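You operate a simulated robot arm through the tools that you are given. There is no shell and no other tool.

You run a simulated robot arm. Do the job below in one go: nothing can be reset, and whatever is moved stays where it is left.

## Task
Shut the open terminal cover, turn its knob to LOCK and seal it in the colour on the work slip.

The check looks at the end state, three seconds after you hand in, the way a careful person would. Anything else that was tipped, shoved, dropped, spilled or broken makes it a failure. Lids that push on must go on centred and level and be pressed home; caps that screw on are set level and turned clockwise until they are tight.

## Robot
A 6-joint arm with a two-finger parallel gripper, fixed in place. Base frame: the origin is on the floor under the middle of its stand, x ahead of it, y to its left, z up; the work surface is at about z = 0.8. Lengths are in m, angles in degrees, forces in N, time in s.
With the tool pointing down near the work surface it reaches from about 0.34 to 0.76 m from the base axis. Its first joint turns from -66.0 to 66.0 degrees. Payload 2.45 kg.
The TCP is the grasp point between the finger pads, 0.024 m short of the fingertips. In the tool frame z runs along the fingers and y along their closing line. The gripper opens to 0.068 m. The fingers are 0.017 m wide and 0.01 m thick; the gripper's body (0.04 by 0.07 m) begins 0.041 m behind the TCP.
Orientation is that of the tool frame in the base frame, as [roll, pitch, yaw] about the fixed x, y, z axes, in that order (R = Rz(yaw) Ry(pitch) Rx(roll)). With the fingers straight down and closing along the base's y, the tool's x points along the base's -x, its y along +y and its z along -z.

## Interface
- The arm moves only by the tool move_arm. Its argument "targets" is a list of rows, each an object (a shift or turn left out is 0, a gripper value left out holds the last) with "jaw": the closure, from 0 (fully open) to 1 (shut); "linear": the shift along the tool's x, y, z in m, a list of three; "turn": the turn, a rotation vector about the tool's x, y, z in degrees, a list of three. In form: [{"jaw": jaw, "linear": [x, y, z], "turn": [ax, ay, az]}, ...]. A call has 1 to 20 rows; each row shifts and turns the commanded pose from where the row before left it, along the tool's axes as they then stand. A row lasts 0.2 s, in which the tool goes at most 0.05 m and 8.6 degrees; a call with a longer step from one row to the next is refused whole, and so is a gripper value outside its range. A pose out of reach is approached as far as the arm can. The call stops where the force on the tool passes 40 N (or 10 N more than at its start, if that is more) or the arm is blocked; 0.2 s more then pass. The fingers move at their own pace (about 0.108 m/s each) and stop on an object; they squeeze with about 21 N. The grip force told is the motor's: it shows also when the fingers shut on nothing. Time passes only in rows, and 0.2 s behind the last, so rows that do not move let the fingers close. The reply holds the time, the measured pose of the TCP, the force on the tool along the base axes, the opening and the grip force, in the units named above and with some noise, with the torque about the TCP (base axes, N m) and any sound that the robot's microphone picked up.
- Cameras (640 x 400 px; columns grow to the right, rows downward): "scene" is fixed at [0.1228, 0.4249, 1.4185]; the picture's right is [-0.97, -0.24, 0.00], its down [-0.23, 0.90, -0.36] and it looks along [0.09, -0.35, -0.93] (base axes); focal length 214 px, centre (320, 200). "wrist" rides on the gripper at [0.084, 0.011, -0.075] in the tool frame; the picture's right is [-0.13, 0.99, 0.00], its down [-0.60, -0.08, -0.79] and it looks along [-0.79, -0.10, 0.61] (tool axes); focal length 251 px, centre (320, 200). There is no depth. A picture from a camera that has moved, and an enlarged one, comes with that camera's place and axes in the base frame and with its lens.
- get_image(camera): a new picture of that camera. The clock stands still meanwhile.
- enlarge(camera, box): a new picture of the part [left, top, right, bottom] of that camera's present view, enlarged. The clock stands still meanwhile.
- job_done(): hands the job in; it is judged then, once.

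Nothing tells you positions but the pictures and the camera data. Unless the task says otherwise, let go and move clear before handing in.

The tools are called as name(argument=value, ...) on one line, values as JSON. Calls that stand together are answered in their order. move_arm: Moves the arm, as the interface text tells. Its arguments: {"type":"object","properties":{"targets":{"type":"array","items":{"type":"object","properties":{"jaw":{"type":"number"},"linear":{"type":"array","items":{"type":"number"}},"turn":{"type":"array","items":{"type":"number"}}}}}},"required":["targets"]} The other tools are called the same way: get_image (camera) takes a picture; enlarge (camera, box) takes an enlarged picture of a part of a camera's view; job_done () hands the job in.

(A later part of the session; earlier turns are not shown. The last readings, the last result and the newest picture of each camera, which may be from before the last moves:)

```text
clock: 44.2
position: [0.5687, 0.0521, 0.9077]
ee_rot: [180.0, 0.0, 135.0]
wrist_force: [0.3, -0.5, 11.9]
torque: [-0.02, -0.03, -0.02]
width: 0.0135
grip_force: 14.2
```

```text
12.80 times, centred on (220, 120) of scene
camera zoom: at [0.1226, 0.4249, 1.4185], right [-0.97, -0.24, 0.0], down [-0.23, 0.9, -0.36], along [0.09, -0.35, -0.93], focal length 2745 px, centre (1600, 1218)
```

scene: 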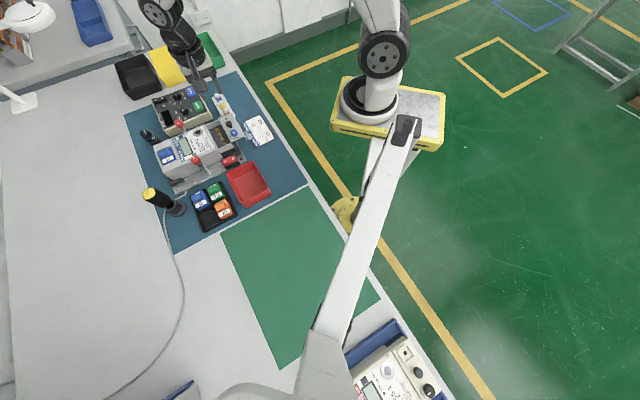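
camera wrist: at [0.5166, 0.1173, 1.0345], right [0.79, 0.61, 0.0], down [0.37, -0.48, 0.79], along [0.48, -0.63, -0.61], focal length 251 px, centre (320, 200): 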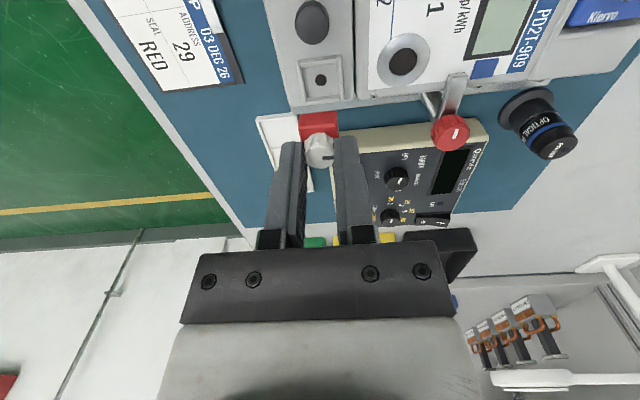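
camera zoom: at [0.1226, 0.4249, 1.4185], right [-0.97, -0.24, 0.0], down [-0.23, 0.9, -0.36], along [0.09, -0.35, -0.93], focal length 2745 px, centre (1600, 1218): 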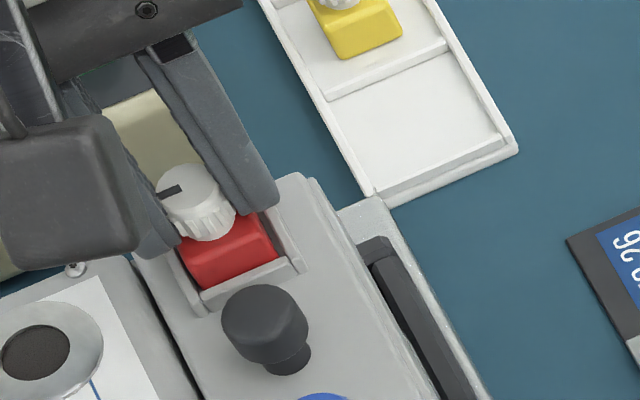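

The seal is seated; the fingers just slid about 1 mm down the knob. I'll now turn the seal's knob clockwise while keeping light pressure, and check how it behaves.

move_arm(targets=[{"turn": [0, 0, 4]}, {"turn": [0, 0, 4]}, {"turn": [0, 0, 4]}, {"turn": [0, 0, 4]}])

enlarge(camera="wrist", box=[240, 60, 400, 160])

enlarge(camera="scene", box=[195, 105, 245, 136])

```text
clock: 45.2
position: [0.5673, 0.0526, 0.9075]
ee_rot: [-179.9, 0.1, 118.9]
wrist_force: [0.4, 1.7, 11.5]
torque: [0.07, -0.01, -0.01]
width: 0.0135
grip_force: 14.5
```

```text
4.00 times, centred on (320, 110) of wrist
camera zoom: at [0.5363, 0.1308, 0.9821], right [0.93, 0.37, 0.0], down [0.22, -0.57, 0.79], along [0.29, -0.74, -0.61], focal length 1006 px, centre (320, 560)
```

zoom: 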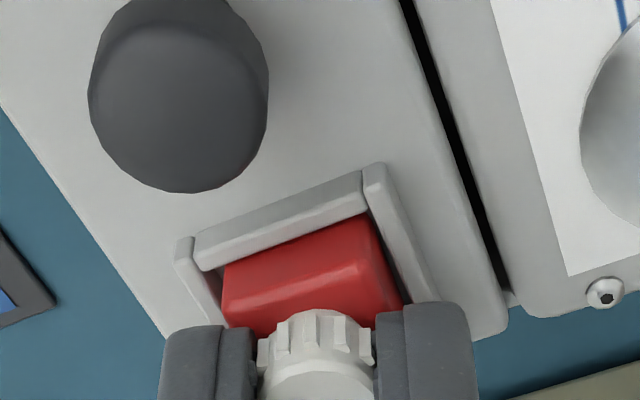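

```text
12.80 times, centred on (220, 120) of scene
camera zoom: at [0.1226, 0.425, 1.4185], right [-0.97, -0.24, 0.0], down [-0.23, 0.9, -0.36], along [0.09, -0.35, -0.93], focal length 2745 px, centre (1600, 1218)
```

zoom: 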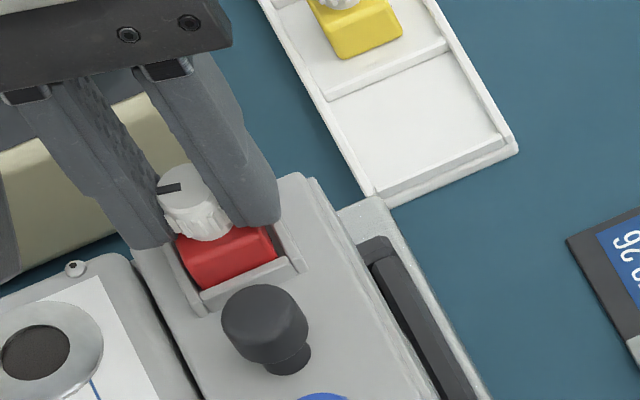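

The knob turns relative to the block while the block stays square in the pocket. I'll continue clockwise.

move_arm(targets=[{"turn": [0, 0, 5]}, {"turn": [0, 0, 5]}, {"turn": [0, 0, 5]}, {"turn": [0, 0, 5]}, {"turn": [0, 0, 5]}, {"turn": [0, 0, 5]}])

enlarge(camera="wrist", box=[240, 60, 400, 160])

enlarge(camera="scene", box=[195, 105, 245, 136])

```text
clock: 46.6
position: [0.567, 0.0523, 0.9063]
ee_rot: [-180.0, 0.0, 88.7]
wrist_force: [0.7, -2.0, 0.5]
torque: [-0.08, 0.01, 0.04]
width: 0.0136
grip_force: 14.3
```

```text
4.00 times, centred on (320, 110) of wrist
camera zoom: at [0.5796, 0.1362, 0.9824], right [0.99, -0.15, 0.0], down [-0.09, -0.6, 0.79], along [-0.12, -0.78, -0.61], focal length 1006 px, centre (320, 560)
```

zoom: 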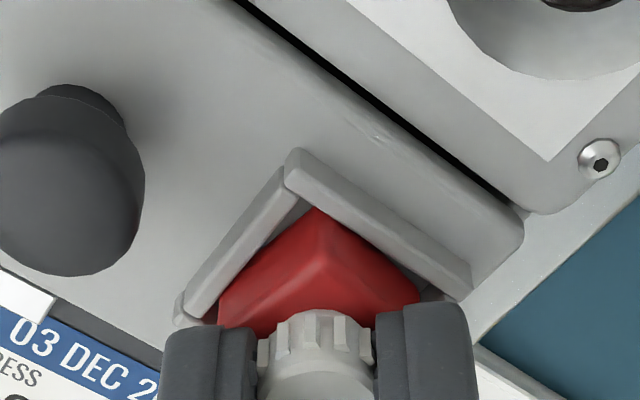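

```text
12.80 times, centred on (220, 120) of scene
camera zoom: at [0.1228, 0.4249, 1.4185], right [-0.97, -0.24, 0.0], down [-0.23, 0.9, -0.36], along [0.09, -0.35, -0.93], focal length 2745 px, centre (1600, 1218)
```

zoom: 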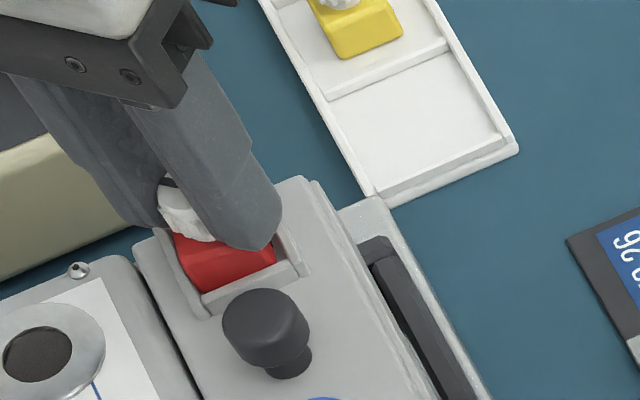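

The turn is now at 46° with no torque and the seal still square. I'll continue towards 90°.

move_arm(targets=[{"turn": [0, 0, 5]}, {"turn": [0, 0, 5]}, {"turn": [0, 0, 5]}, {"turn": [0, 0, 5]}, {"turn": [0, 0, 5]}, {"turn": [0, 0, 5]}])

enlarge(camera="wrist", box=[240, 60, 400, 160])

enlarge(camera="scene", box=[180, 105, 250, 149])

```text
clock: 48.0
position: [0.5661, 0.0523, 0.9064]
ee_rot: [180.0, 0.0, 58.8]
wrist_force: [-0.8, 0.8, -0.9]
torque: [0.02, 0.02, -0.01]
width: 0.0139
grip_force: 14.2
```

```text
4.00 times, centred on (320, 110) of wrist
camera zoom: at [0.6204, 0.1182, 0.9827], right [0.78, -0.62, 0.0], down [-0.38, -0.48, 0.79], along [-0.49, -0.62, -0.61], focal length 1006 px, centre (320, 560)
```

zoom: 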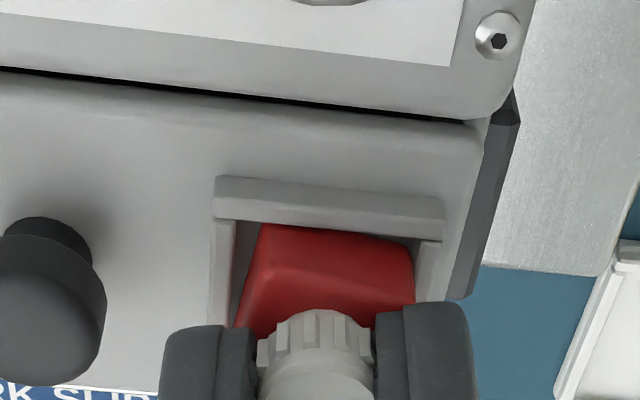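

```text
9.09 times, centred on (215, 127) of scene
camera zoom: at [0.1228, 0.425, 1.4185], right [-0.97, -0.24, 0.0], down [-0.23, 0.9, -0.36], along [0.09, -0.35, -0.93], focal length 1950 px, centre (1274, 864)
```

zoom: 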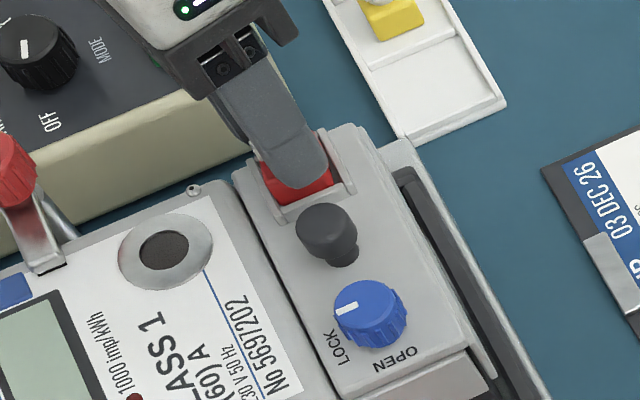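

The block seems to have twisted about 10° clockwise within its play while the knob turned. I'll continue turning until the knob's stop is felt, then check.

move_arm(targets=[{"turn": [0, 0, 4]}, {"turn": [0, 0, 4]}, {"turn": [0, 0, 3]}, {"turn": [0, 0, 3]}])

enlarge(camera="wrist", box=[240, 60, 400, 160])

```text
clock: 49.0
position: [0.5678, 0.0502, 0.9079]
ee_rot: [180.0, 0.0, 45.0]
wrist_force: [-1.1, -0.5, 0.0]
torque: [-0.01, 0.01, -0.04]
width: 0.0136
grip_force: 14.2
```

```text
4.00 times, centred on (320, 110) of wrist
camera zoom: at [0.635, 0.1034, 0.9831], right [0.61, -0.79, 0.0], down [-0.48, -0.37, 0.79], along [-0.63, -0.48, -0.61], focal length 1006 px, centre (320, 560)
```

zoom: 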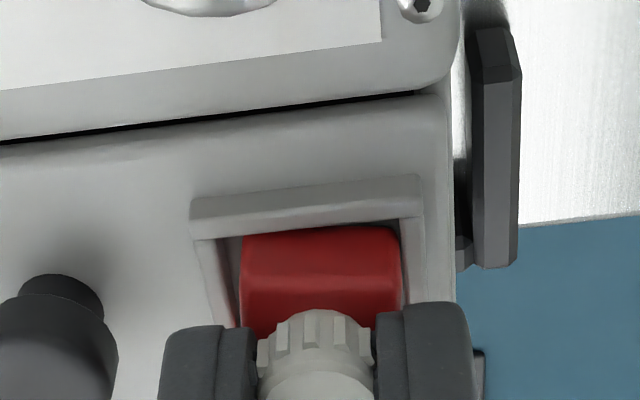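

No torque yet at 90° total. I'll check the tick on the seal's knob to see that it really rotated with the gripper.

enlarge(camera="wrist", box=[240, 110, 400, 210])

enlarge(camera="scene", box=[195, 105, 245, 136])

```text
4.00 times, centred on (320, 160) of wrist
camera zoom: at [0.635, 0.1034, 0.9831], right [0.61, -0.79, 0.0], down [-0.48, -0.37, 0.79], along [-0.63, -0.48, -0.61], focal length 1006 px, centre (320, 360)
```

zoom: 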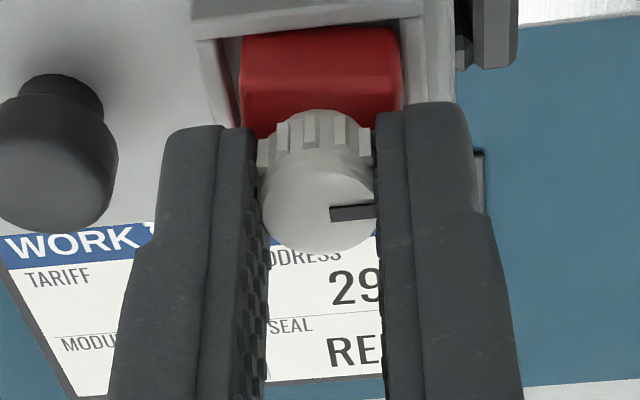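

```text
12.80 times, centred on (220, 120) of scene
camera zoom: at [0.1228, 0.425, 1.4185], right [-0.97, -0.24, 0.0], down [-0.23, 0.9, -0.36], along [0.09, -0.35, -0.93], focal length 2745 px, centre (1600, 1218)
```

zoom: 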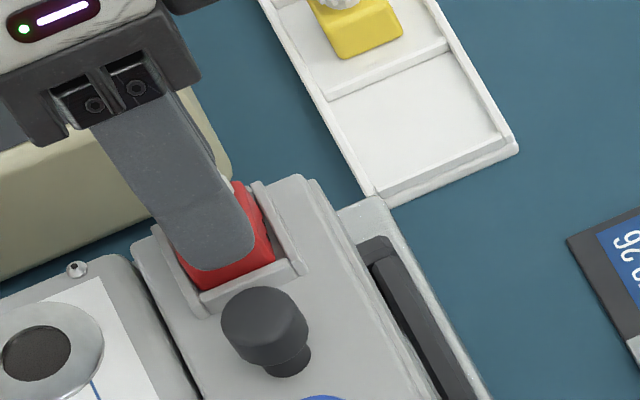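

The tick turned with the gripper through 90°. I'll probe a little further for an end stop.

move_arm(targets=[{"turn": [0, 0, 4]}, {"turn": [0, 0, 4]}, {"turn": [0, 0, 4]}])

enlarge(camera="wrist", box=[240, 80, 400, 180])

```text
clock: 49.8
position: [0.568, 0.0523, 0.9077]
ee_rot: [-180.0, 0.0, 32.9]
wrist_force: [0.1, -1.4, -0.5]
torque: [0.0, -0.01, 0.0]
width: 0.0137
grip_force: 14.1
```

```text
4.00 times, centred on (320, 130) of wrist
camera zoom: at [0.6442, 0.0884, 0.9829], right [0.43, -0.9, 0.0], down [-0.55, -0.26, 0.79], along [-0.72, -0.34, -0.61], focal length 1006 px, centre (320, 480)
```

zoom: 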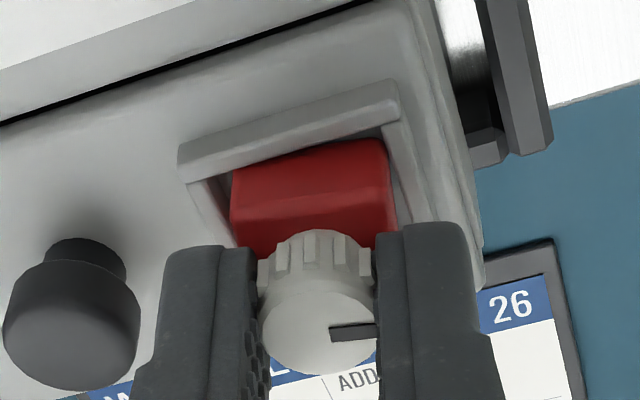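

The knob turns freely past 90° with no stop. I'll do a gentle pull test to see whether the seal is now retained.

move_arm(targets=[{"linear": [0, 0, -0.0007]}, {"linear": [0, 0, -0.0008]}])

enlarge(camera="wrist", box=[240, 80, 400, 180])

```text
clock: 50.4
position: [0.5687, 0.0519, 0.9082]
ee_rot: [-179.9, 0.0, 33.0]
wrist_force: [-0.2, 0.1, -1.1]
torque: [-0.01, 0.04, 0.02]
width: 0.0135
grip_force: 13.9
```

```text
4.00 times, centred on (320, 130) of wrist
camera zoom: at [0.6442, 0.0886, 0.9843], right [0.43, -0.9, 0.0], down [-0.55, -0.26, 0.79], along [-0.72, -0.34, -0.61], focal length 1006 px, centre (320, 480)
```

zoom: 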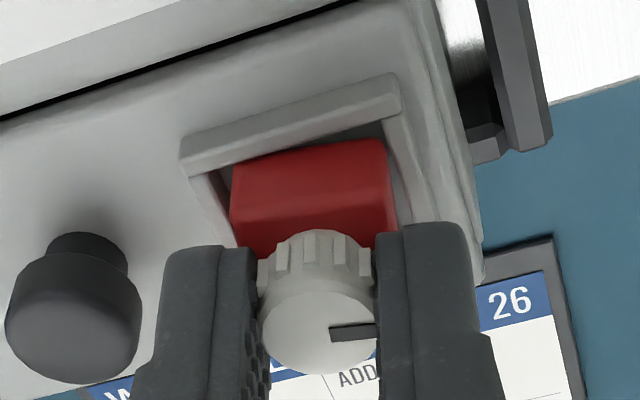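

The seal lifts with the gripper, so it isn't latched yet. I'll set it back down, let go, lift and inspect it in the pocket.

move_arm(targets=[{"linear": [0, 0, 0.0008]}, {"linear": [0, 0, 0.0005]}, {"jaw": 0.7}, {"jaw": 0.62}, {"jaw": 0.62}, {"linear": [0, 0, -0.005]}, {"linear": [0, 0, -0.015]}, {"linear": [0, 0, -0.03]}, {"linear": [0, 0, -0.03]}])

get_image(camera="wrist")

enlarge(camera="wrist", box=[260, 20, 380, 95])

enlarge(camera="scene", box=[195, 105, 245, 136])

```text
clock: 52.4
position: [0.5675, 0.0509, 0.9885]
ee_rot: [-180.0, -0.1, 33.0]
wrist_force: [-0.3, 0.0, -1.0]
torque: [0.01, -0.02, -0.02]
width: 0.0259
grip_force: 0.0
```

```text
taken
camera wrist: at [0.6445, 0.0873, 1.0644], right [0.43, -0.9, 0.0], down [-0.55, -0.26, 0.79], along [-0.72, -0.34, -0.61], focal length 251 px, centre (320, 200)
```

wrist: 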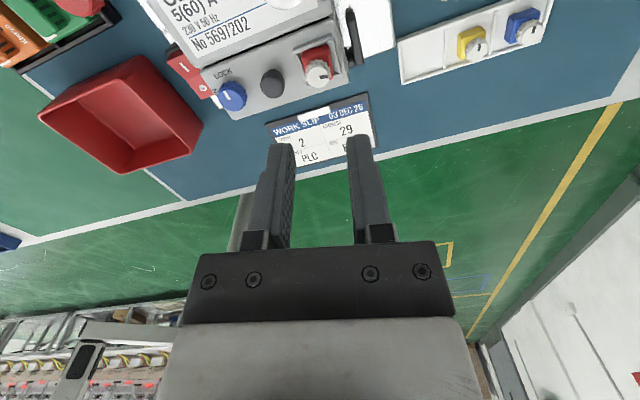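

```text
5.33 times, centred on (320, 58) of wrist
camera zoom: at [0.6445, 0.0873, 1.0644], right [0.43, -0.9, 0.0], down [-0.55, -0.26, 0.79], along [-0.72, -0.34, -0.61], focal length 1341 px, centre (320, 960)
```

zoom: 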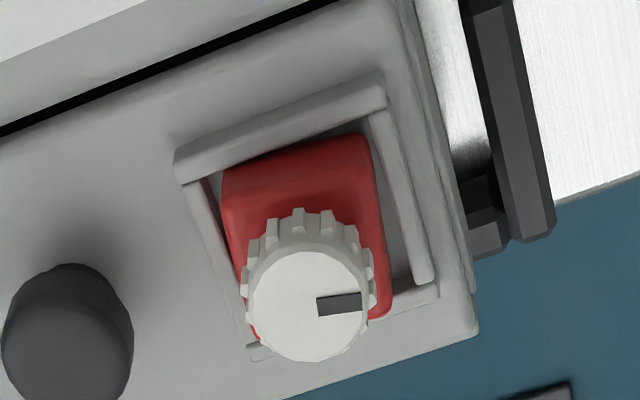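

```text
12.80 times, centred on (220, 120) of scene
camera zoom: at [0.1228, 0.4249, 1.4185], right [-0.97, -0.24, 0.0], down [-0.23, 0.9, -0.36], along [0.09, -0.35, -0.93], focal length 2745 px, centre (1600, 1218)
```

zoom: 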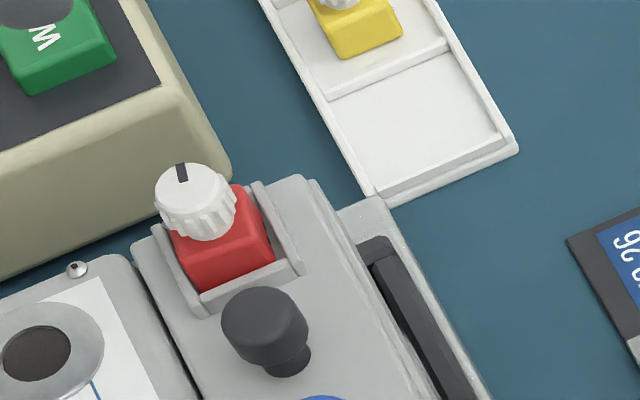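

The seal sits in the pocket but is twisted about 10° clockwise; the knob has turned about 100° relative to the block with no stop. I'll rotate back to yaw 135 so I can square the block up with the pads and then turn the knob further without dragging the block.

move_arm(targets=[{"turn": [0, 0, -7.85], "jaw": 0.55}, {"turn": [0, 0, -7.85]}, {"turn": [0, 0, -7.85]}, {"turn": [0, 0, -7.85]}, {"turn": [0, 0, -7.85]}, {"turn": [0, 0, -7.85]}, {"turn": [0, 0, -7.85]}, {"turn": [0, 0, -7.85]}, {"turn": [0, 0, -7.85]}, {"turn": [0, 0, -7.85]}, {"turn": [0, 0, -7.85]}, {"turn": [0, 0, -7.85]}, {"turn": [0, 0, -7.8]}])

enlarge(camera="wrist", box=[240, 20, 400, 120])

enlarge(camera="scene", box=[140, 70, 290, 164])

```text
clock: 55.2
position: [0.5661, 0.0506, 0.988]
ee_rot: [179.9, 0.0, 135.3]
wrist_force: [-0.6, 0.7, -0.4]
torque: [0.02, 0.01, 0.04]
width: 0.0306
grip_force: 0.0
```

```text
4.00 times, centred on (320, 70) of wrist
camera zoom: at [0.5157, 0.119, 1.0627], right [0.79, 0.61, 0.0], down [0.37, -0.48, 0.79], along [0.49, -0.63, -0.61], focal length 1006 px, centre (320, 720)
```

zoom: 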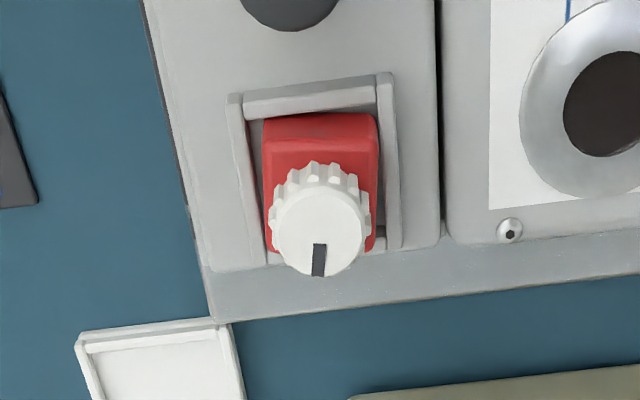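

```text
4.26 times, centred on (215, 117) of scene
camera zoom: at [0.1228, 0.4249, 1.4185], right [-0.97, -0.24, 0.0], down [-0.23, 0.9, -0.36], along [0.09, -0.35, -0.93], focal length 913 px, centre (767, 553)
```

zoom: 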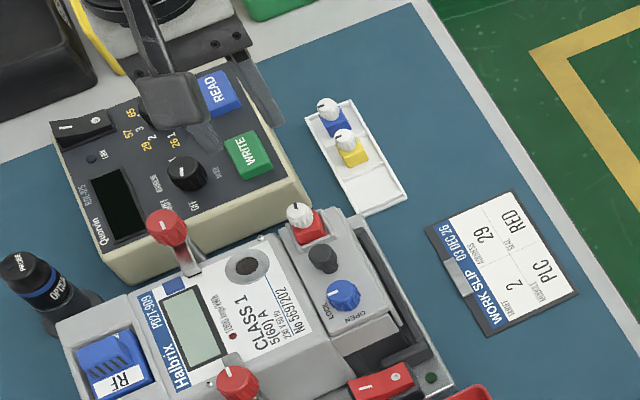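

I can see the block is twisted about 6° clockwise and roughly centred (knob at (0.567, 0.0517)). I'll descend and close on the block body, above the pocket walls, to square it.

move_arm(targets=[{"linear": [0, 0, 0.03]}, {"linear": [0, 0, 0.03]}, {"linear": [0, 0, 0.015]}, {"linear": [0, 0, 0.008]}, {"linear": [0, 0, 0.004]}])

enlarge(camera="wrist", box=[240, 80, 400, 180])

enlarge(camera="scene", box=[195, 105, 245, 136])

```text
clock: 56.4
position: [0.5682, 0.052, 0.9003]
ee_rot: [179.9, 0.2, 135.0]
wrist_force: [-0.8, 0.2, -0.2]
torque: [-0.03, -0.03, -0.04]
width: 0.0307
grip_force: 0.0
```

```text
4.00 times, centred on (320, 130) of wrist
camera zoom: at [0.5169, 0.1186, 0.9758], right [0.79, 0.61, 0.0], down [0.37, -0.48, 0.79], along [0.48, -0.63, -0.61], focal length 1006 px, centre (320, 480)
```

zoom: 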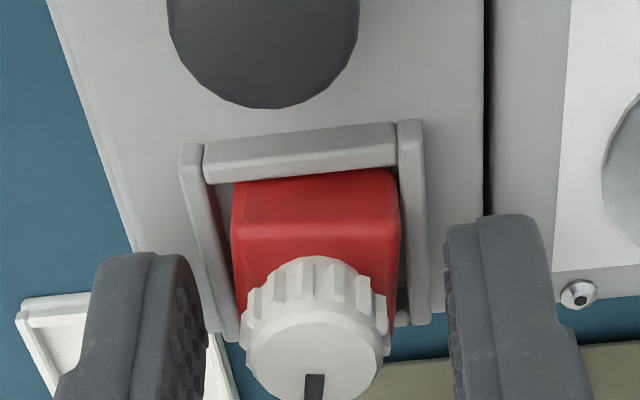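

```text
12.80 times, centred on (220, 120) of scene
camera zoom: at [0.1228, 0.4249, 1.4185], right [-0.97, -0.24, 0.0], down [-0.23, 0.9, -0.36], along [0.09, -0.35, -0.93], focal length 2745 px, centre (1600, 1218)
```

zoom: 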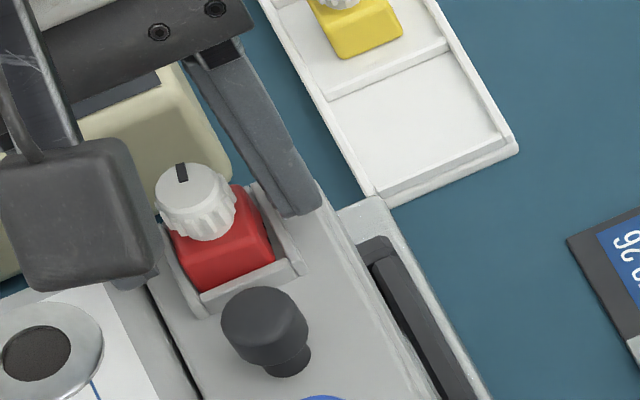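

The fingers straddle the block above the walls. Closing gently to square it.

move_arm(targets=[{"jaw": 0.66}, {"jaw": 0.72}, {"jaw": 0.74}, {"jaw": 0.74}])

enlarge(camera="wrist", box=[240, 80, 400, 180])

```text
clock: 57.4
position: [0.568, 0.051, 0.9005]
ee_rot: [179.9, 0.1, 135.1]
wrist_force: [-0.5, 0.1, -0.1]
torque: [-0.01, 0.0, -0.05]
width: 0.0188
grip_force: 1.1
```

```text
4.00 times, centred on (320, 130) of wrist
camera zoom: at [0.5168, 0.1186, 0.9758], right [0.79, 0.61, 0.0], down [0.37, -0.48, 0.79], along [0.48, -0.63, -0.61], focal length 1006 px, centre (320, 480)
```

zoom: 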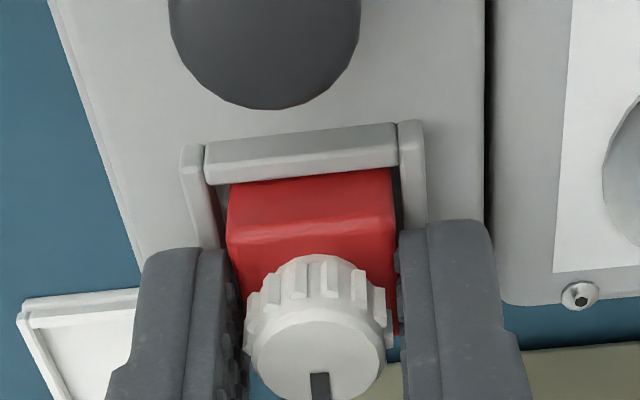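

The block is now square with the pocket. I'll grip it firmly and press down to check that it is fully on the pocket floor.

move_arm(targets=[{"jaw": 0.8}, {"jaw": 0.85}, {"jaw": 0.85}, {"linear": [0, 0, 0.0005]}, {"linear": [0, 0, 0.0005]}, {"linear": [0, 0, 0.0005]}])

enlarge(camera="wrist", box=[240, 80, 400, 180])

```text
clock: 58.8
position: [0.5685, 0.0508, 0.9]
ee_rot: [179.7, 0.1, 135.1]
wrist_force: [0.5, -1.4, 10.3]
torque: [0.0, -0.02, 0.01]
width: 0.0186
grip_force: 14.4
```

```text
4.00 times, centred on (320, 130) of wrist
camera zoom: at [0.5166, 0.1191, 0.9753], right [0.79, 0.61, 0.0], down [0.37, -0.48, 0.79], along [0.49, -0.63, -0.61], focal length 1006 px, centre (320, 480)
```

zoom: 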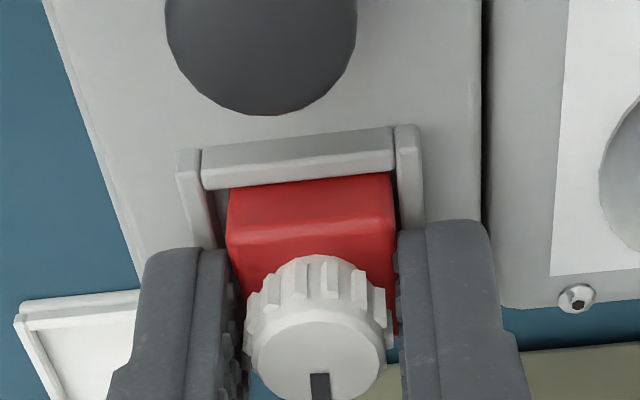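

The seal is seated firmly on the pocket floor (10 N). I'll release the block, rise so the tips hold only the knob, and turn it further clockwise looking for the stop.

move_arm(targets=[{"linear": [0, 0, -0.0014], "jaw": 0.7}, {"jaw": 0.64}, {"jaw": 0.64}, {"linear": [0, 0, -0.005]}, {"linear": [0, 0, -0.005]}])

enlarge(camera="wrist", box=[240, 80, 400, 180])

```text
clock: 60.0
position: [0.5664, 0.0514, 0.9115]
ee_rot: [-180.0, 0.0, 135.0]
wrist_force: [-0.6, -0.2, -0.3]
torque: [-0.01, 0.0, 0.0]
width: 0.0249
grip_force: 0.0
```

```text
4.00 times, centred on (320, 130) of wrist
camera zoom: at [0.5152, 0.119, 0.9861], right [0.79, 0.61, 0.0], down [0.37, -0.48, 0.79], along [0.48, -0.63, -0.61], focal length 1006 px, centre (320, 480)
```

zoom: 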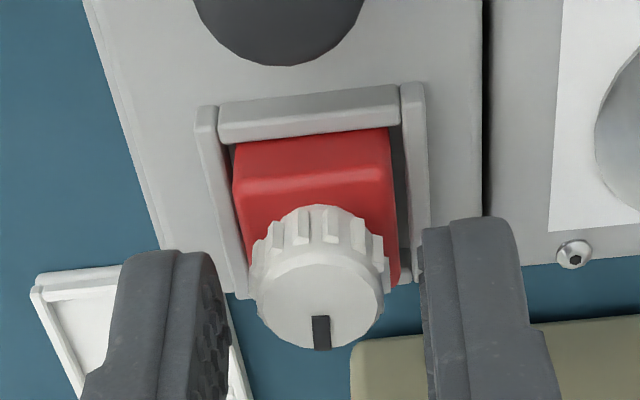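

Well aligned. I'll lower 0.7 mm, grip the knob and turn clockwise.

move_arm(targets=[{"linear": [0, 0, 0.0007], "jaw": 0.75}, {"jaw": 0.85}, {"jaw": 0.9}, {"jaw": 0.9}, {"turn": [0, 0, 5]}, {"turn": [0, 0, 5]}, {"turn": [0, 0, 5]}, {"turn": [0, 0, 5]}, {"turn": [0, 0, 5]}, {"turn": [0, 0, 5]}, {"turn": [0, 0, 5]}, {"turn": [0, 0, 5]}, {"turn": [0, 0, 5]}])

enlarge(camera="wrist", box=[240, 80, 400, 180])

```text
clock: 62.8
position: [0.5685, 0.0518, 0.909]
ee_rot: [179.9, 0.0, 89.9]
wrist_force: [-1.8, 1.7, 7.6]
torque: [0.07, 0.11, 0.0]
width: 0.012
grip_force: 13.5
```

```text
4.00 times, centred on (320, 130) of wrist
camera zoom: at [0.5786, 0.1364, 0.9847], right [0.99, -0.13, 0.0], down [-0.08, -0.6, 0.79], along [-0.1, -0.79, -0.61], focal length 1006 px, centre (320, 480)
```

zoom: 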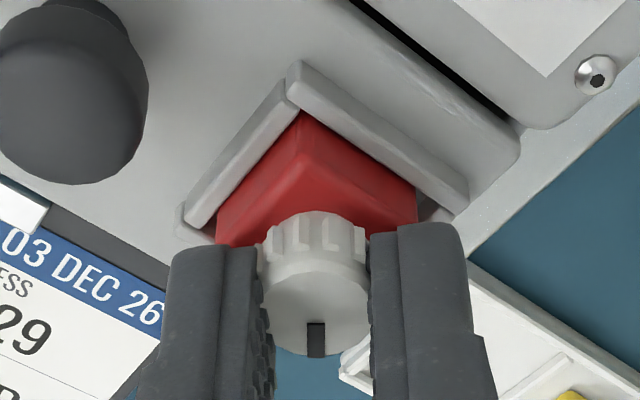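

Turning smoothly, the block stays square, and now 141° in total. Continuing.

move_arm(targets=[{"turn": [0, 0, 5]}, {"turn": [0, 0, 5]}, {"turn": [0, 0, 5]}, {"turn": [0, 0, 5]}, {"turn": [0, 0, 5]}, {"turn": [0, 0, 5]}, {"turn": [0, 0, 5]}, {"turn": [0, 0, 5]}, {"turn": [0, 0, 5]}, {"turn": [0, 0, 5]}])

enlarge(camera="wrist", box=[240, 80, 400, 180])

```text
clock: 65.0
position: [0.5672, 0.0508, 0.9092]
ee_rot: [-180.0, 0.0, 39.8]
wrist_force: [0.2, 0.0, 0.3]
torque: [0.0, -0.01, 0.01]
width: 0.0138
grip_force: 14.3
```

```text
4.00 times, centred on (320, 130) of wrist
camera zoom: at [0.6389, 0.0971, 0.985], right [0.54, -0.84, 0.0], down [-0.51, -0.33, 0.79], along [-0.67, -0.43, -0.61], focal length 1006 px, centre (320, 480)
```

zoom: 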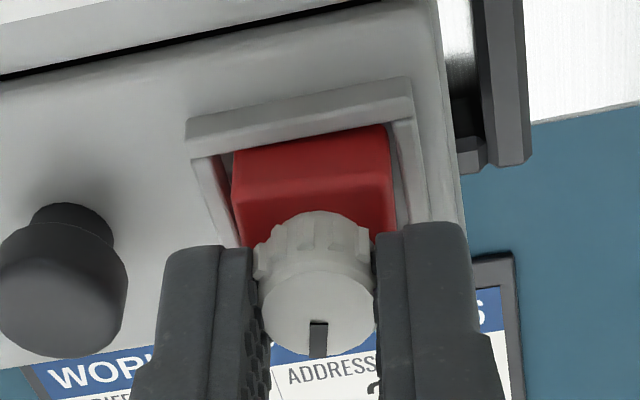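

The knob has now turned about 190° with no stop. I'll do a gentle pull test again.

move_arm(targets=[{"linear": [0, 0, -0.001]}, {"linear": [0, 0, -0.001]}])

enlarge(camera="wrist", box=[240, 80, 400, 180])

enlarge(camera="scene", box=[195, 105, 245, 136])

```text
clock: 65.6
position: [0.5675, 0.0519, 0.9116]
ee_rot: [180.0, -0.1, 40.0]
wrist_force: [-0.8, 0.0, -2.4]
torque: [0.01, -0.01, -0.01]
width: 0.0139
grip_force: 13.1
```

```text
4.00 times, centred on (320, 130) of wrist
camera zoom: at [0.6388, 0.097, 0.9866], right [0.54, -0.84, 0.0], down [-0.51, -0.33, 0.79], along [-0.67, -0.43, -0.61], focal length 1006 px, centre (320, 480)
```

zoom: 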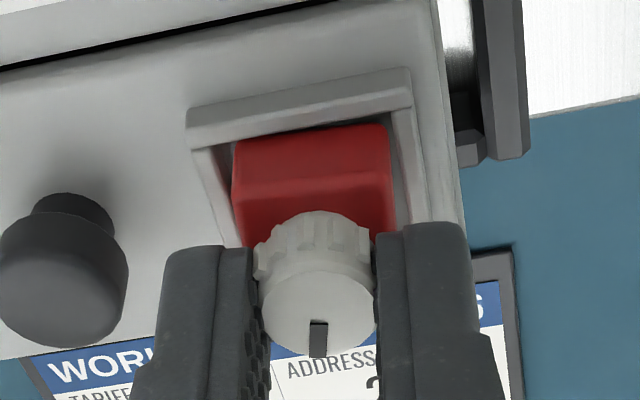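

```text
12.80 times, centred on (220, 120) of scene
camera zoom: at [0.1229, 0.425, 1.4185], right [-0.97, -0.24, 0.0], down [-0.23, 0.9, -0.36], along [0.09, -0.35, -0.93], focal length 2745 px, centre (1600, 1218)
```

zoom: 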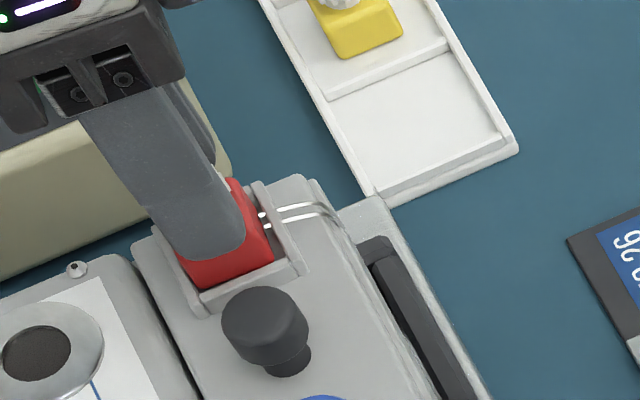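

A sealing wire has now appeared, running from the seal over the cover edge, so the seal has taken. I'll lower back to the seated position, release and inspect.

move_arm(targets=[{"linear": [0, 0, 0.001]}, {"linear": [0, 0, 0.001]}])

enlarge(camera="scene", box=[205, 105, 245, 130])

enlarge(camera="wrist", box=[240, 80, 400, 180])

```text
clock: 66.2
position: [0.5674, 0.0505, 0.9099]
ee_rot: [-180.0, 0.0, 39.9]
wrist_force: [0.3, -0.3, -0.8]
torque: [0.04, -0.01, 0.01]
width: 0.0135
grip_force: 13.7
```

```text
16.00 times, centred on (225, 118) of scene
camera zoom: at [0.1228, 0.4249, 1.4185], right [-0.97, -0.24, 0.0], down [-0.23, 0.9, -0.36], along [0.09, -0.35, -0.93], focal length 3432 px, centre (1840, 1520)
```

zoom: 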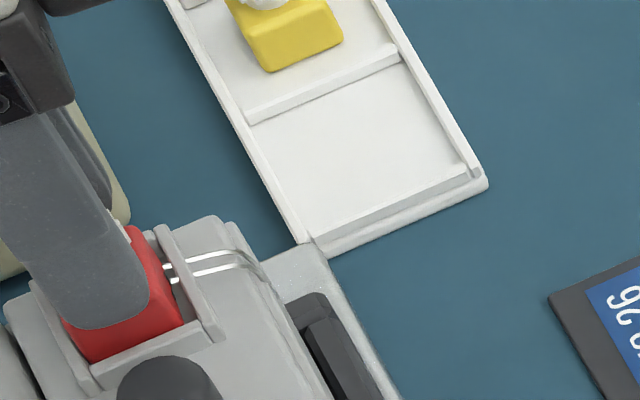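

```text
4.00 times, centred on (320, 130) of wrist
camera zoom: at [0.6388, 0.0972, 0.9853], right [0.54, -0.84, 0.0], down [-0.51, -0.33, 0.79], along [-0.67, -0.43, -0.61], focal length 1006 px, centre (320, 480)
```

zoom: 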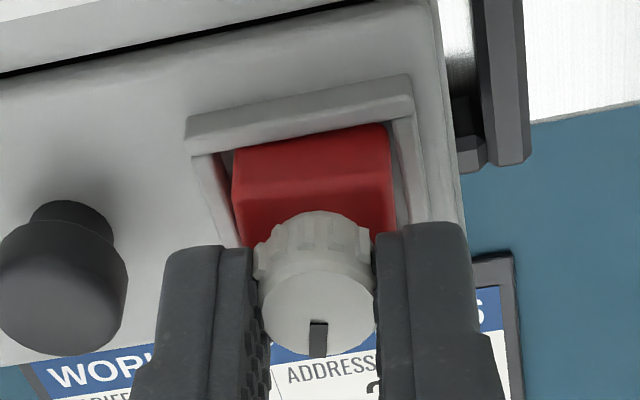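

The wire is in place and the seal is seated. I'll release and lift to inspect from several views.

move_arm(targets=[{"jaw": 0.7}, {"jaw": 0.62}, {"jaw": 0.62}, {"linear": [0, 0, -0.005]}, {"linear": [0, 0, -0.015]}, {"linear": [0, 0, -0.03]}, {"linear": [0, 0, -0.03]}])

enlarge(camera="wrist", box=[260, 20, 380, 95])

enlarge(camera="scene", box=[200, 105, 250, 136])

get_image(camera="wrist")

```text
clock: 67.8
position: [0.5673, 0.053, 0.9927]
ee_rot: [179.9, 0.0, 40.0]
wrist_force: [0.1, -0.2, -0.8]
torque: [0.01, 0.01, -0.05]
width: 0.0261
grip_force: 0.1
```

```text
5.33 times, centred on (320, 58) of wrist
camera zoom: at [0.6387, 0.0977, 1.0681], right [0.54, -0.84, 0.0], down [-0.51, -0.33, 0.79], along [-0.67, -0.43, -0.61], focal length 1341 px, centre (320, 960)
```

zoom: 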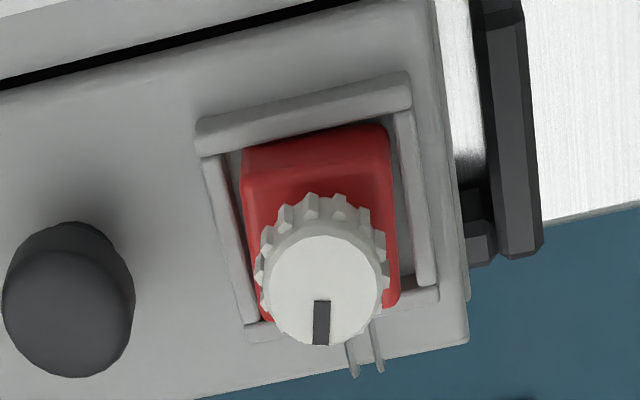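

```text
12.80 times, centred on (225, 120) of scene
camera zoom: at [0.1228, 0.4249, 1.4185], right [-0.97, -0.24, 0.0], down [-0.23, 0.9, -0.36], along [0.09, -0.35, -0.93], focal length 2745 px, centre (1536, 1218)
```

zoom: 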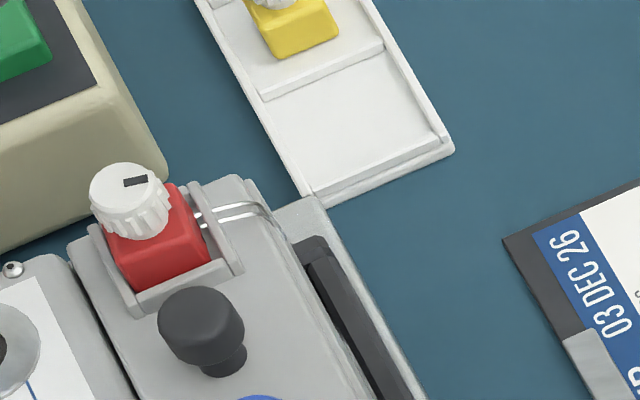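

```text
taken
camera wrist: at [0.6387, 0.0977, 1.0681], right [0.54, -0.84, 0.0], down [-0.51, -0.33, 0.79], along [-0.67, -0.43, -0.61], focal length 251 px, centre (320, 200)
```

wrist: 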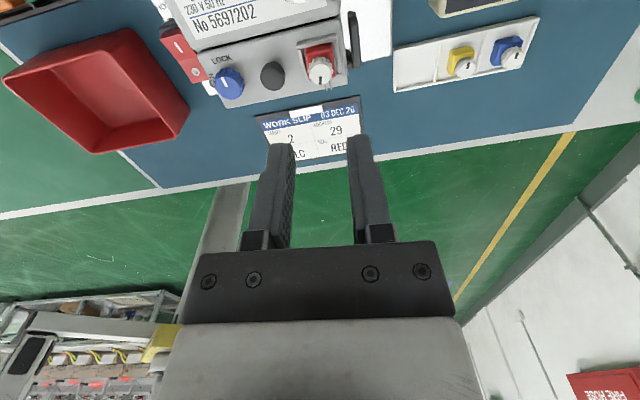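

The red seal sits in the pocket with two wire strands through the cover's flange, and its tick is turned 180°. I'll look from the other side to check the wire and the whole scene.

move_arm(targets=[{"turn": [0, 0, -7.8]}, {"turn": [0, 0, -7.8]}, {"turn": [0, 0, -7.8]}, {"turn": [0, 0, -7.8]}, {"turn": [0, 0, -7.8]}, {"turn": [0, 0, -7.8]}, {"turn": [0, 0, -7.8]}, {"turn": [0, 0, -7.8]}, {"turn": [0, 0, -7.8]}, {"turn": [0, 0, -7.8]}, {"turn": [0, 0, -7.8]}, {"turn": [0, 0, -7.8]}, {"turn": [0, 0, -7.8]}, {"turn": [0, 0, -7.8]}, {"turn": [0, 0, -7.8]}, {"turn": [0, 0, -7.8]}, {"turn": [0, 0, -7.8]}, {"turn": [0, 0, -7.8]}])

get_image(camera="wrist")

enlarge(camera="wrist", box=[250, 10, 370, 85])

enlarge(camera="scene", box=[212, 112, 236, 127])

```text
clock: 71.6
position: [0.5676, 0.0521, 0.9898]
ee_rot: [180.0, 0.0, -179.4]
wrist_force: [-0.1, -0.1, -0.7]
torque: [0.01, -0.02, -0.03]
width: 0.0257
grip_force: 0.1
```

```text
taken
camera wrist: at [0.4835, 0.062, 1.0651], right [0.12, 0.99, 0.0], down [0.6, -0.07, 0.79], along [0.79, -0.1, -0.61], focal length 251 px, centre (320, 200)
```

wrist: 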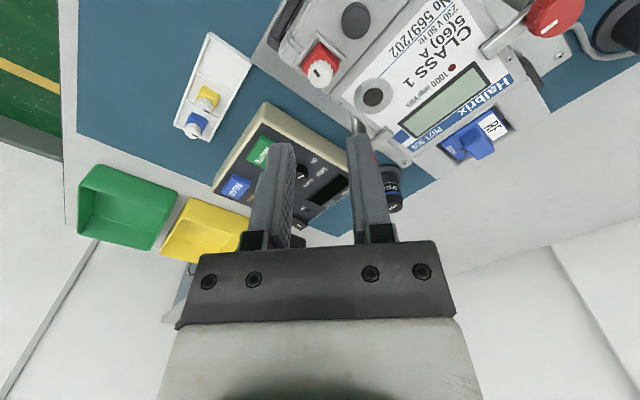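

```text
5.33 times, centred on (310, 48) of wrist
camera zoom: at [0.4835, 0.062, 1.0651], right [0.12, 0.99, 0.0], down [0.6, -0.07, 0.79], along [0.79, -0.1, -0.61], focal length 1341 px, centre (373, 1013)
```

zoom: 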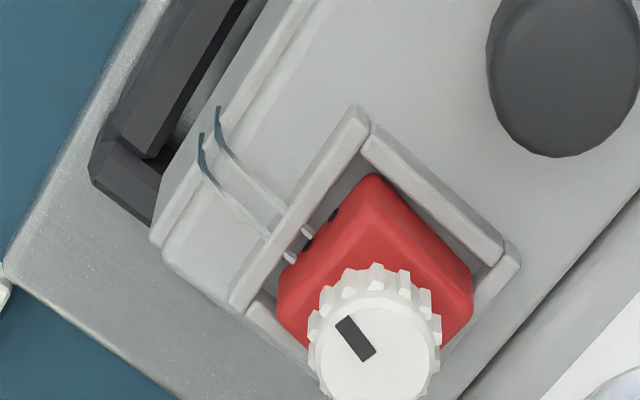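

```text
16.00 times, centred on (224, 120) of scene
camera zoom: at [0.1228, 0.4249, 1.4185], right [-0.97, -0.24, 0.0], down [-0.23, 0.9, -0.36], along [0.09, -0.35, -0.93], focal length 3432 px, centre (1856, 1488)
```

zoom: 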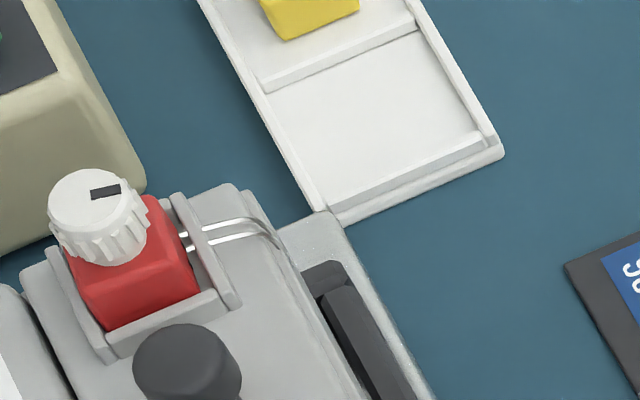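

The wire runs from the seal's holes to the flange. I'll grip the knob once more and turn a little further clockwise, gently, to make sure it is tight or at its stop, then square the block.

move_arm(targets=[{"linear": [0, 0, 0.03]}, {"linear": [0, 0, 0.03]}, {"linear": [0, 0, 0.013]}, {"linear": [0, 0, 0.006]}, {"jaw": 0.75}, {"jaw": 0.85}, {"jaw": 0.9}, {"jaw": 0.9}])

enlarge(camera="wrist", box=[240, 80, 400, 180])

```text
clock: 73.4
position: [0.5672, 0.0536, 0.9108]
ee_rot: [180.0, 0.0, -179.5]
wrist_force: [-1.0, -0.7, -0.7]
torque: [0.01, -0.03, -0.03]
width: 0.0139
grip_force: 14.2
```

```text
4.00 times, centred on (320, 130) of wrist
camera zoom: at [0.4827, 0.0636, 0.9857], right [0.12, 0.99, 0.0], down [0.6, -0.07, 0.79], along [0.79, -0.1, -0.61], focal length 1006 px, centre (320, 480)
```

zoom: 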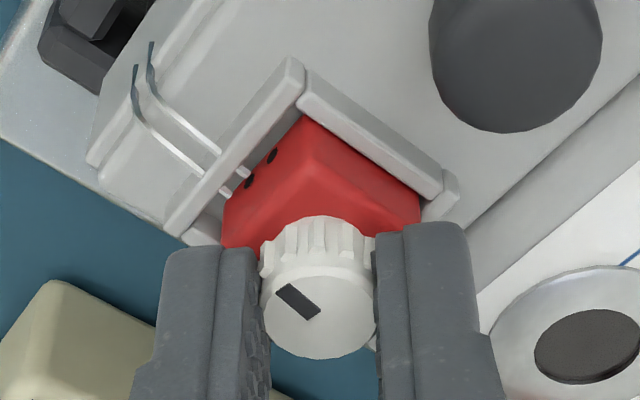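

Gripped. Now a careful further turn with a check on torque.

move_arm(targets=[{"turn": [0, 0, 5]}, {"turn": [0, 0, 5]}, {"turn": [0, 0, 5]}])

enlarge(camera="wrist", box=[240, 80, 400, 180])

enlarge(camera="scene", box=[200, 105, 250, 136])

```text
clock: 74.2
position: [0.567, 0.0534, 0.9119]
ee_rot: [-180.0, 0.0, 165.3]
wrist_force: [-0.5, -0.8, 1.0]
torque: [-0.03, 0.05, 0.01]
width: 0.0137
grip_force: 14.1
```

```text
4.00 times, centred on (320, 130) of wrist
camera zoom: at [0.4891, 0.0844, 0.9859], right [0.38, 0.93, 0.0], down [0.56, -0.23, 0.79], along [0.73, -0.3, -0.61], focal length 1006 px, centre (320, 480)
```

zoom: 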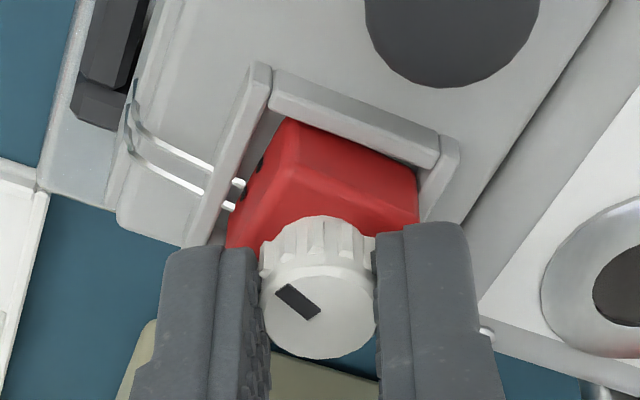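

```text
12.80 times, centred on (225, 120) of scene
camera zoom: at [0.1228, 0.4249, 1.4185], right [-0.97, -0.24, 0.0], down [-0.23, 0.9, -0.36], along [0.09, -0.35, -0.93], focal length 2745 px, centre (1536, 1218)
```

zoom: 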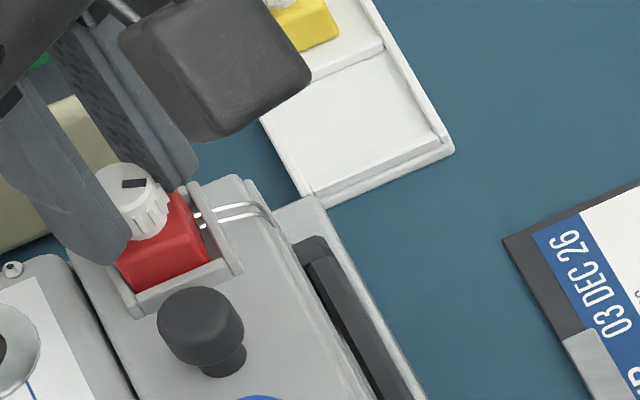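

move_arm(targets=[{"turn": [0, 0, 5]}, {"turn": [0, 0, 5]}, {"turn": [0, 0, 5]}, {"turn": [0, 0, 5]}, {"turn": [0, 0, 5]}, {"turn": [0, 0, 5]}])

enlarge(camera="wrist", box=[240, 80, 400, 180])

enlarge(camera="scene", box=[200, 105, 250, 136])

```text
clock: 75.6
position: [0.5672, 0.0523, 0.9109]
ee_rot: [179.9, 0.0, 135.3]
wrist_force: [-0.9, -1.6, -0.3]
torque: [-0.02, 0.05, 0.03]
width: 0.0127
grip_force: 14.2
```

```text
4.00 times, centred on (320, 130) of wrist
camera zoom: at [0.5155, 0.1193, 0.9867], right [0.79, 0.61, 0.0], down [0.37, -0.48, 0.79], along [0.49, -0.63, -0.61], focal length 1006 px, centre (320, 480)
```

zoom: 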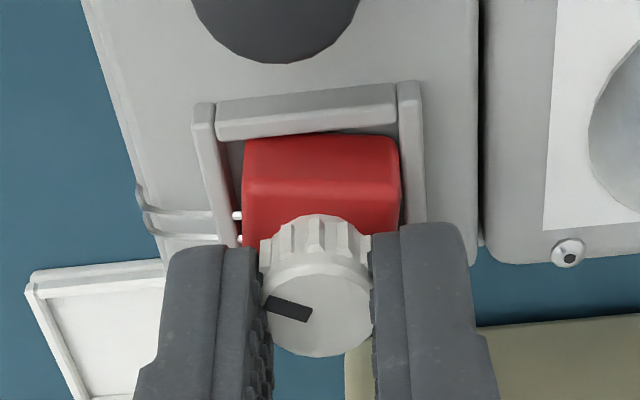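

```text
12.80 times, centred on (225, 120) of scene
camera zoom: at [0.1228, 0.4249, 1.4185], right [-0.97, -0.24, 0.0], down [-0.23, 0.9, -0.36], along [0.09, -0.35, -0.93], focal length 2745 px, centre (1536, 1218)
```

zoom: 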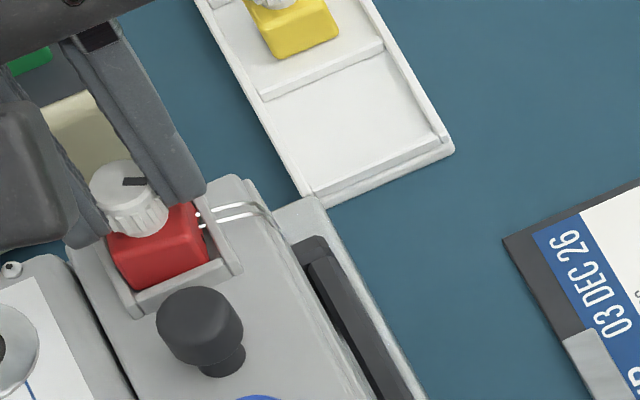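

The knob no longer follows the gripper: the tick stays put while the pads slip, so the seal knob is tight at its stop. Now I'll square and centre the block in the pocket with the pads.

move_arm(targets=[{"jaw": 0.65}, {"jaw": 0.57}, {"jaw": 0.57}, {"linear": [0, 0, 0.005]}, {"linear": [0, 0, 0.0055]}, {"jaw": 0.66}, {"jaw": 0.72}, {"jaw": 0.75}, {"jaw": 0.75}])

enlarge(camera="wrist", box=[240, 80, 400, 180])

```text
clock: 77.6
position: [0.5673, 0.0513, 0.9]
ee_rot: [-180.0, 0.0, 135.4]
wrist_force: [0.1, 0.4, 0.6]
torque: [-0.01, 0.01, -0.03]
width: 0.0186
grip_force: 13.7
```

```text
4.00 times, centred on (320, 130) of wrist
camera zoom: at [0.5152, 0.1189, 0.9757], right [0.79, 0.62, 0.0], down [0.37, -0.48, 0.79], along [0.49, -0.63, -0.61], focal length 1006 px, centre (320, 480)
```

zoom: 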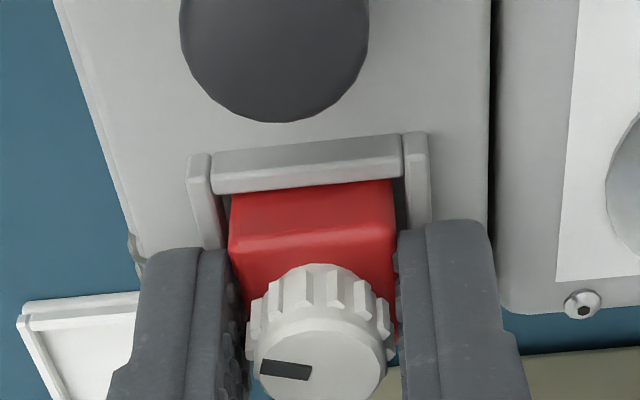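

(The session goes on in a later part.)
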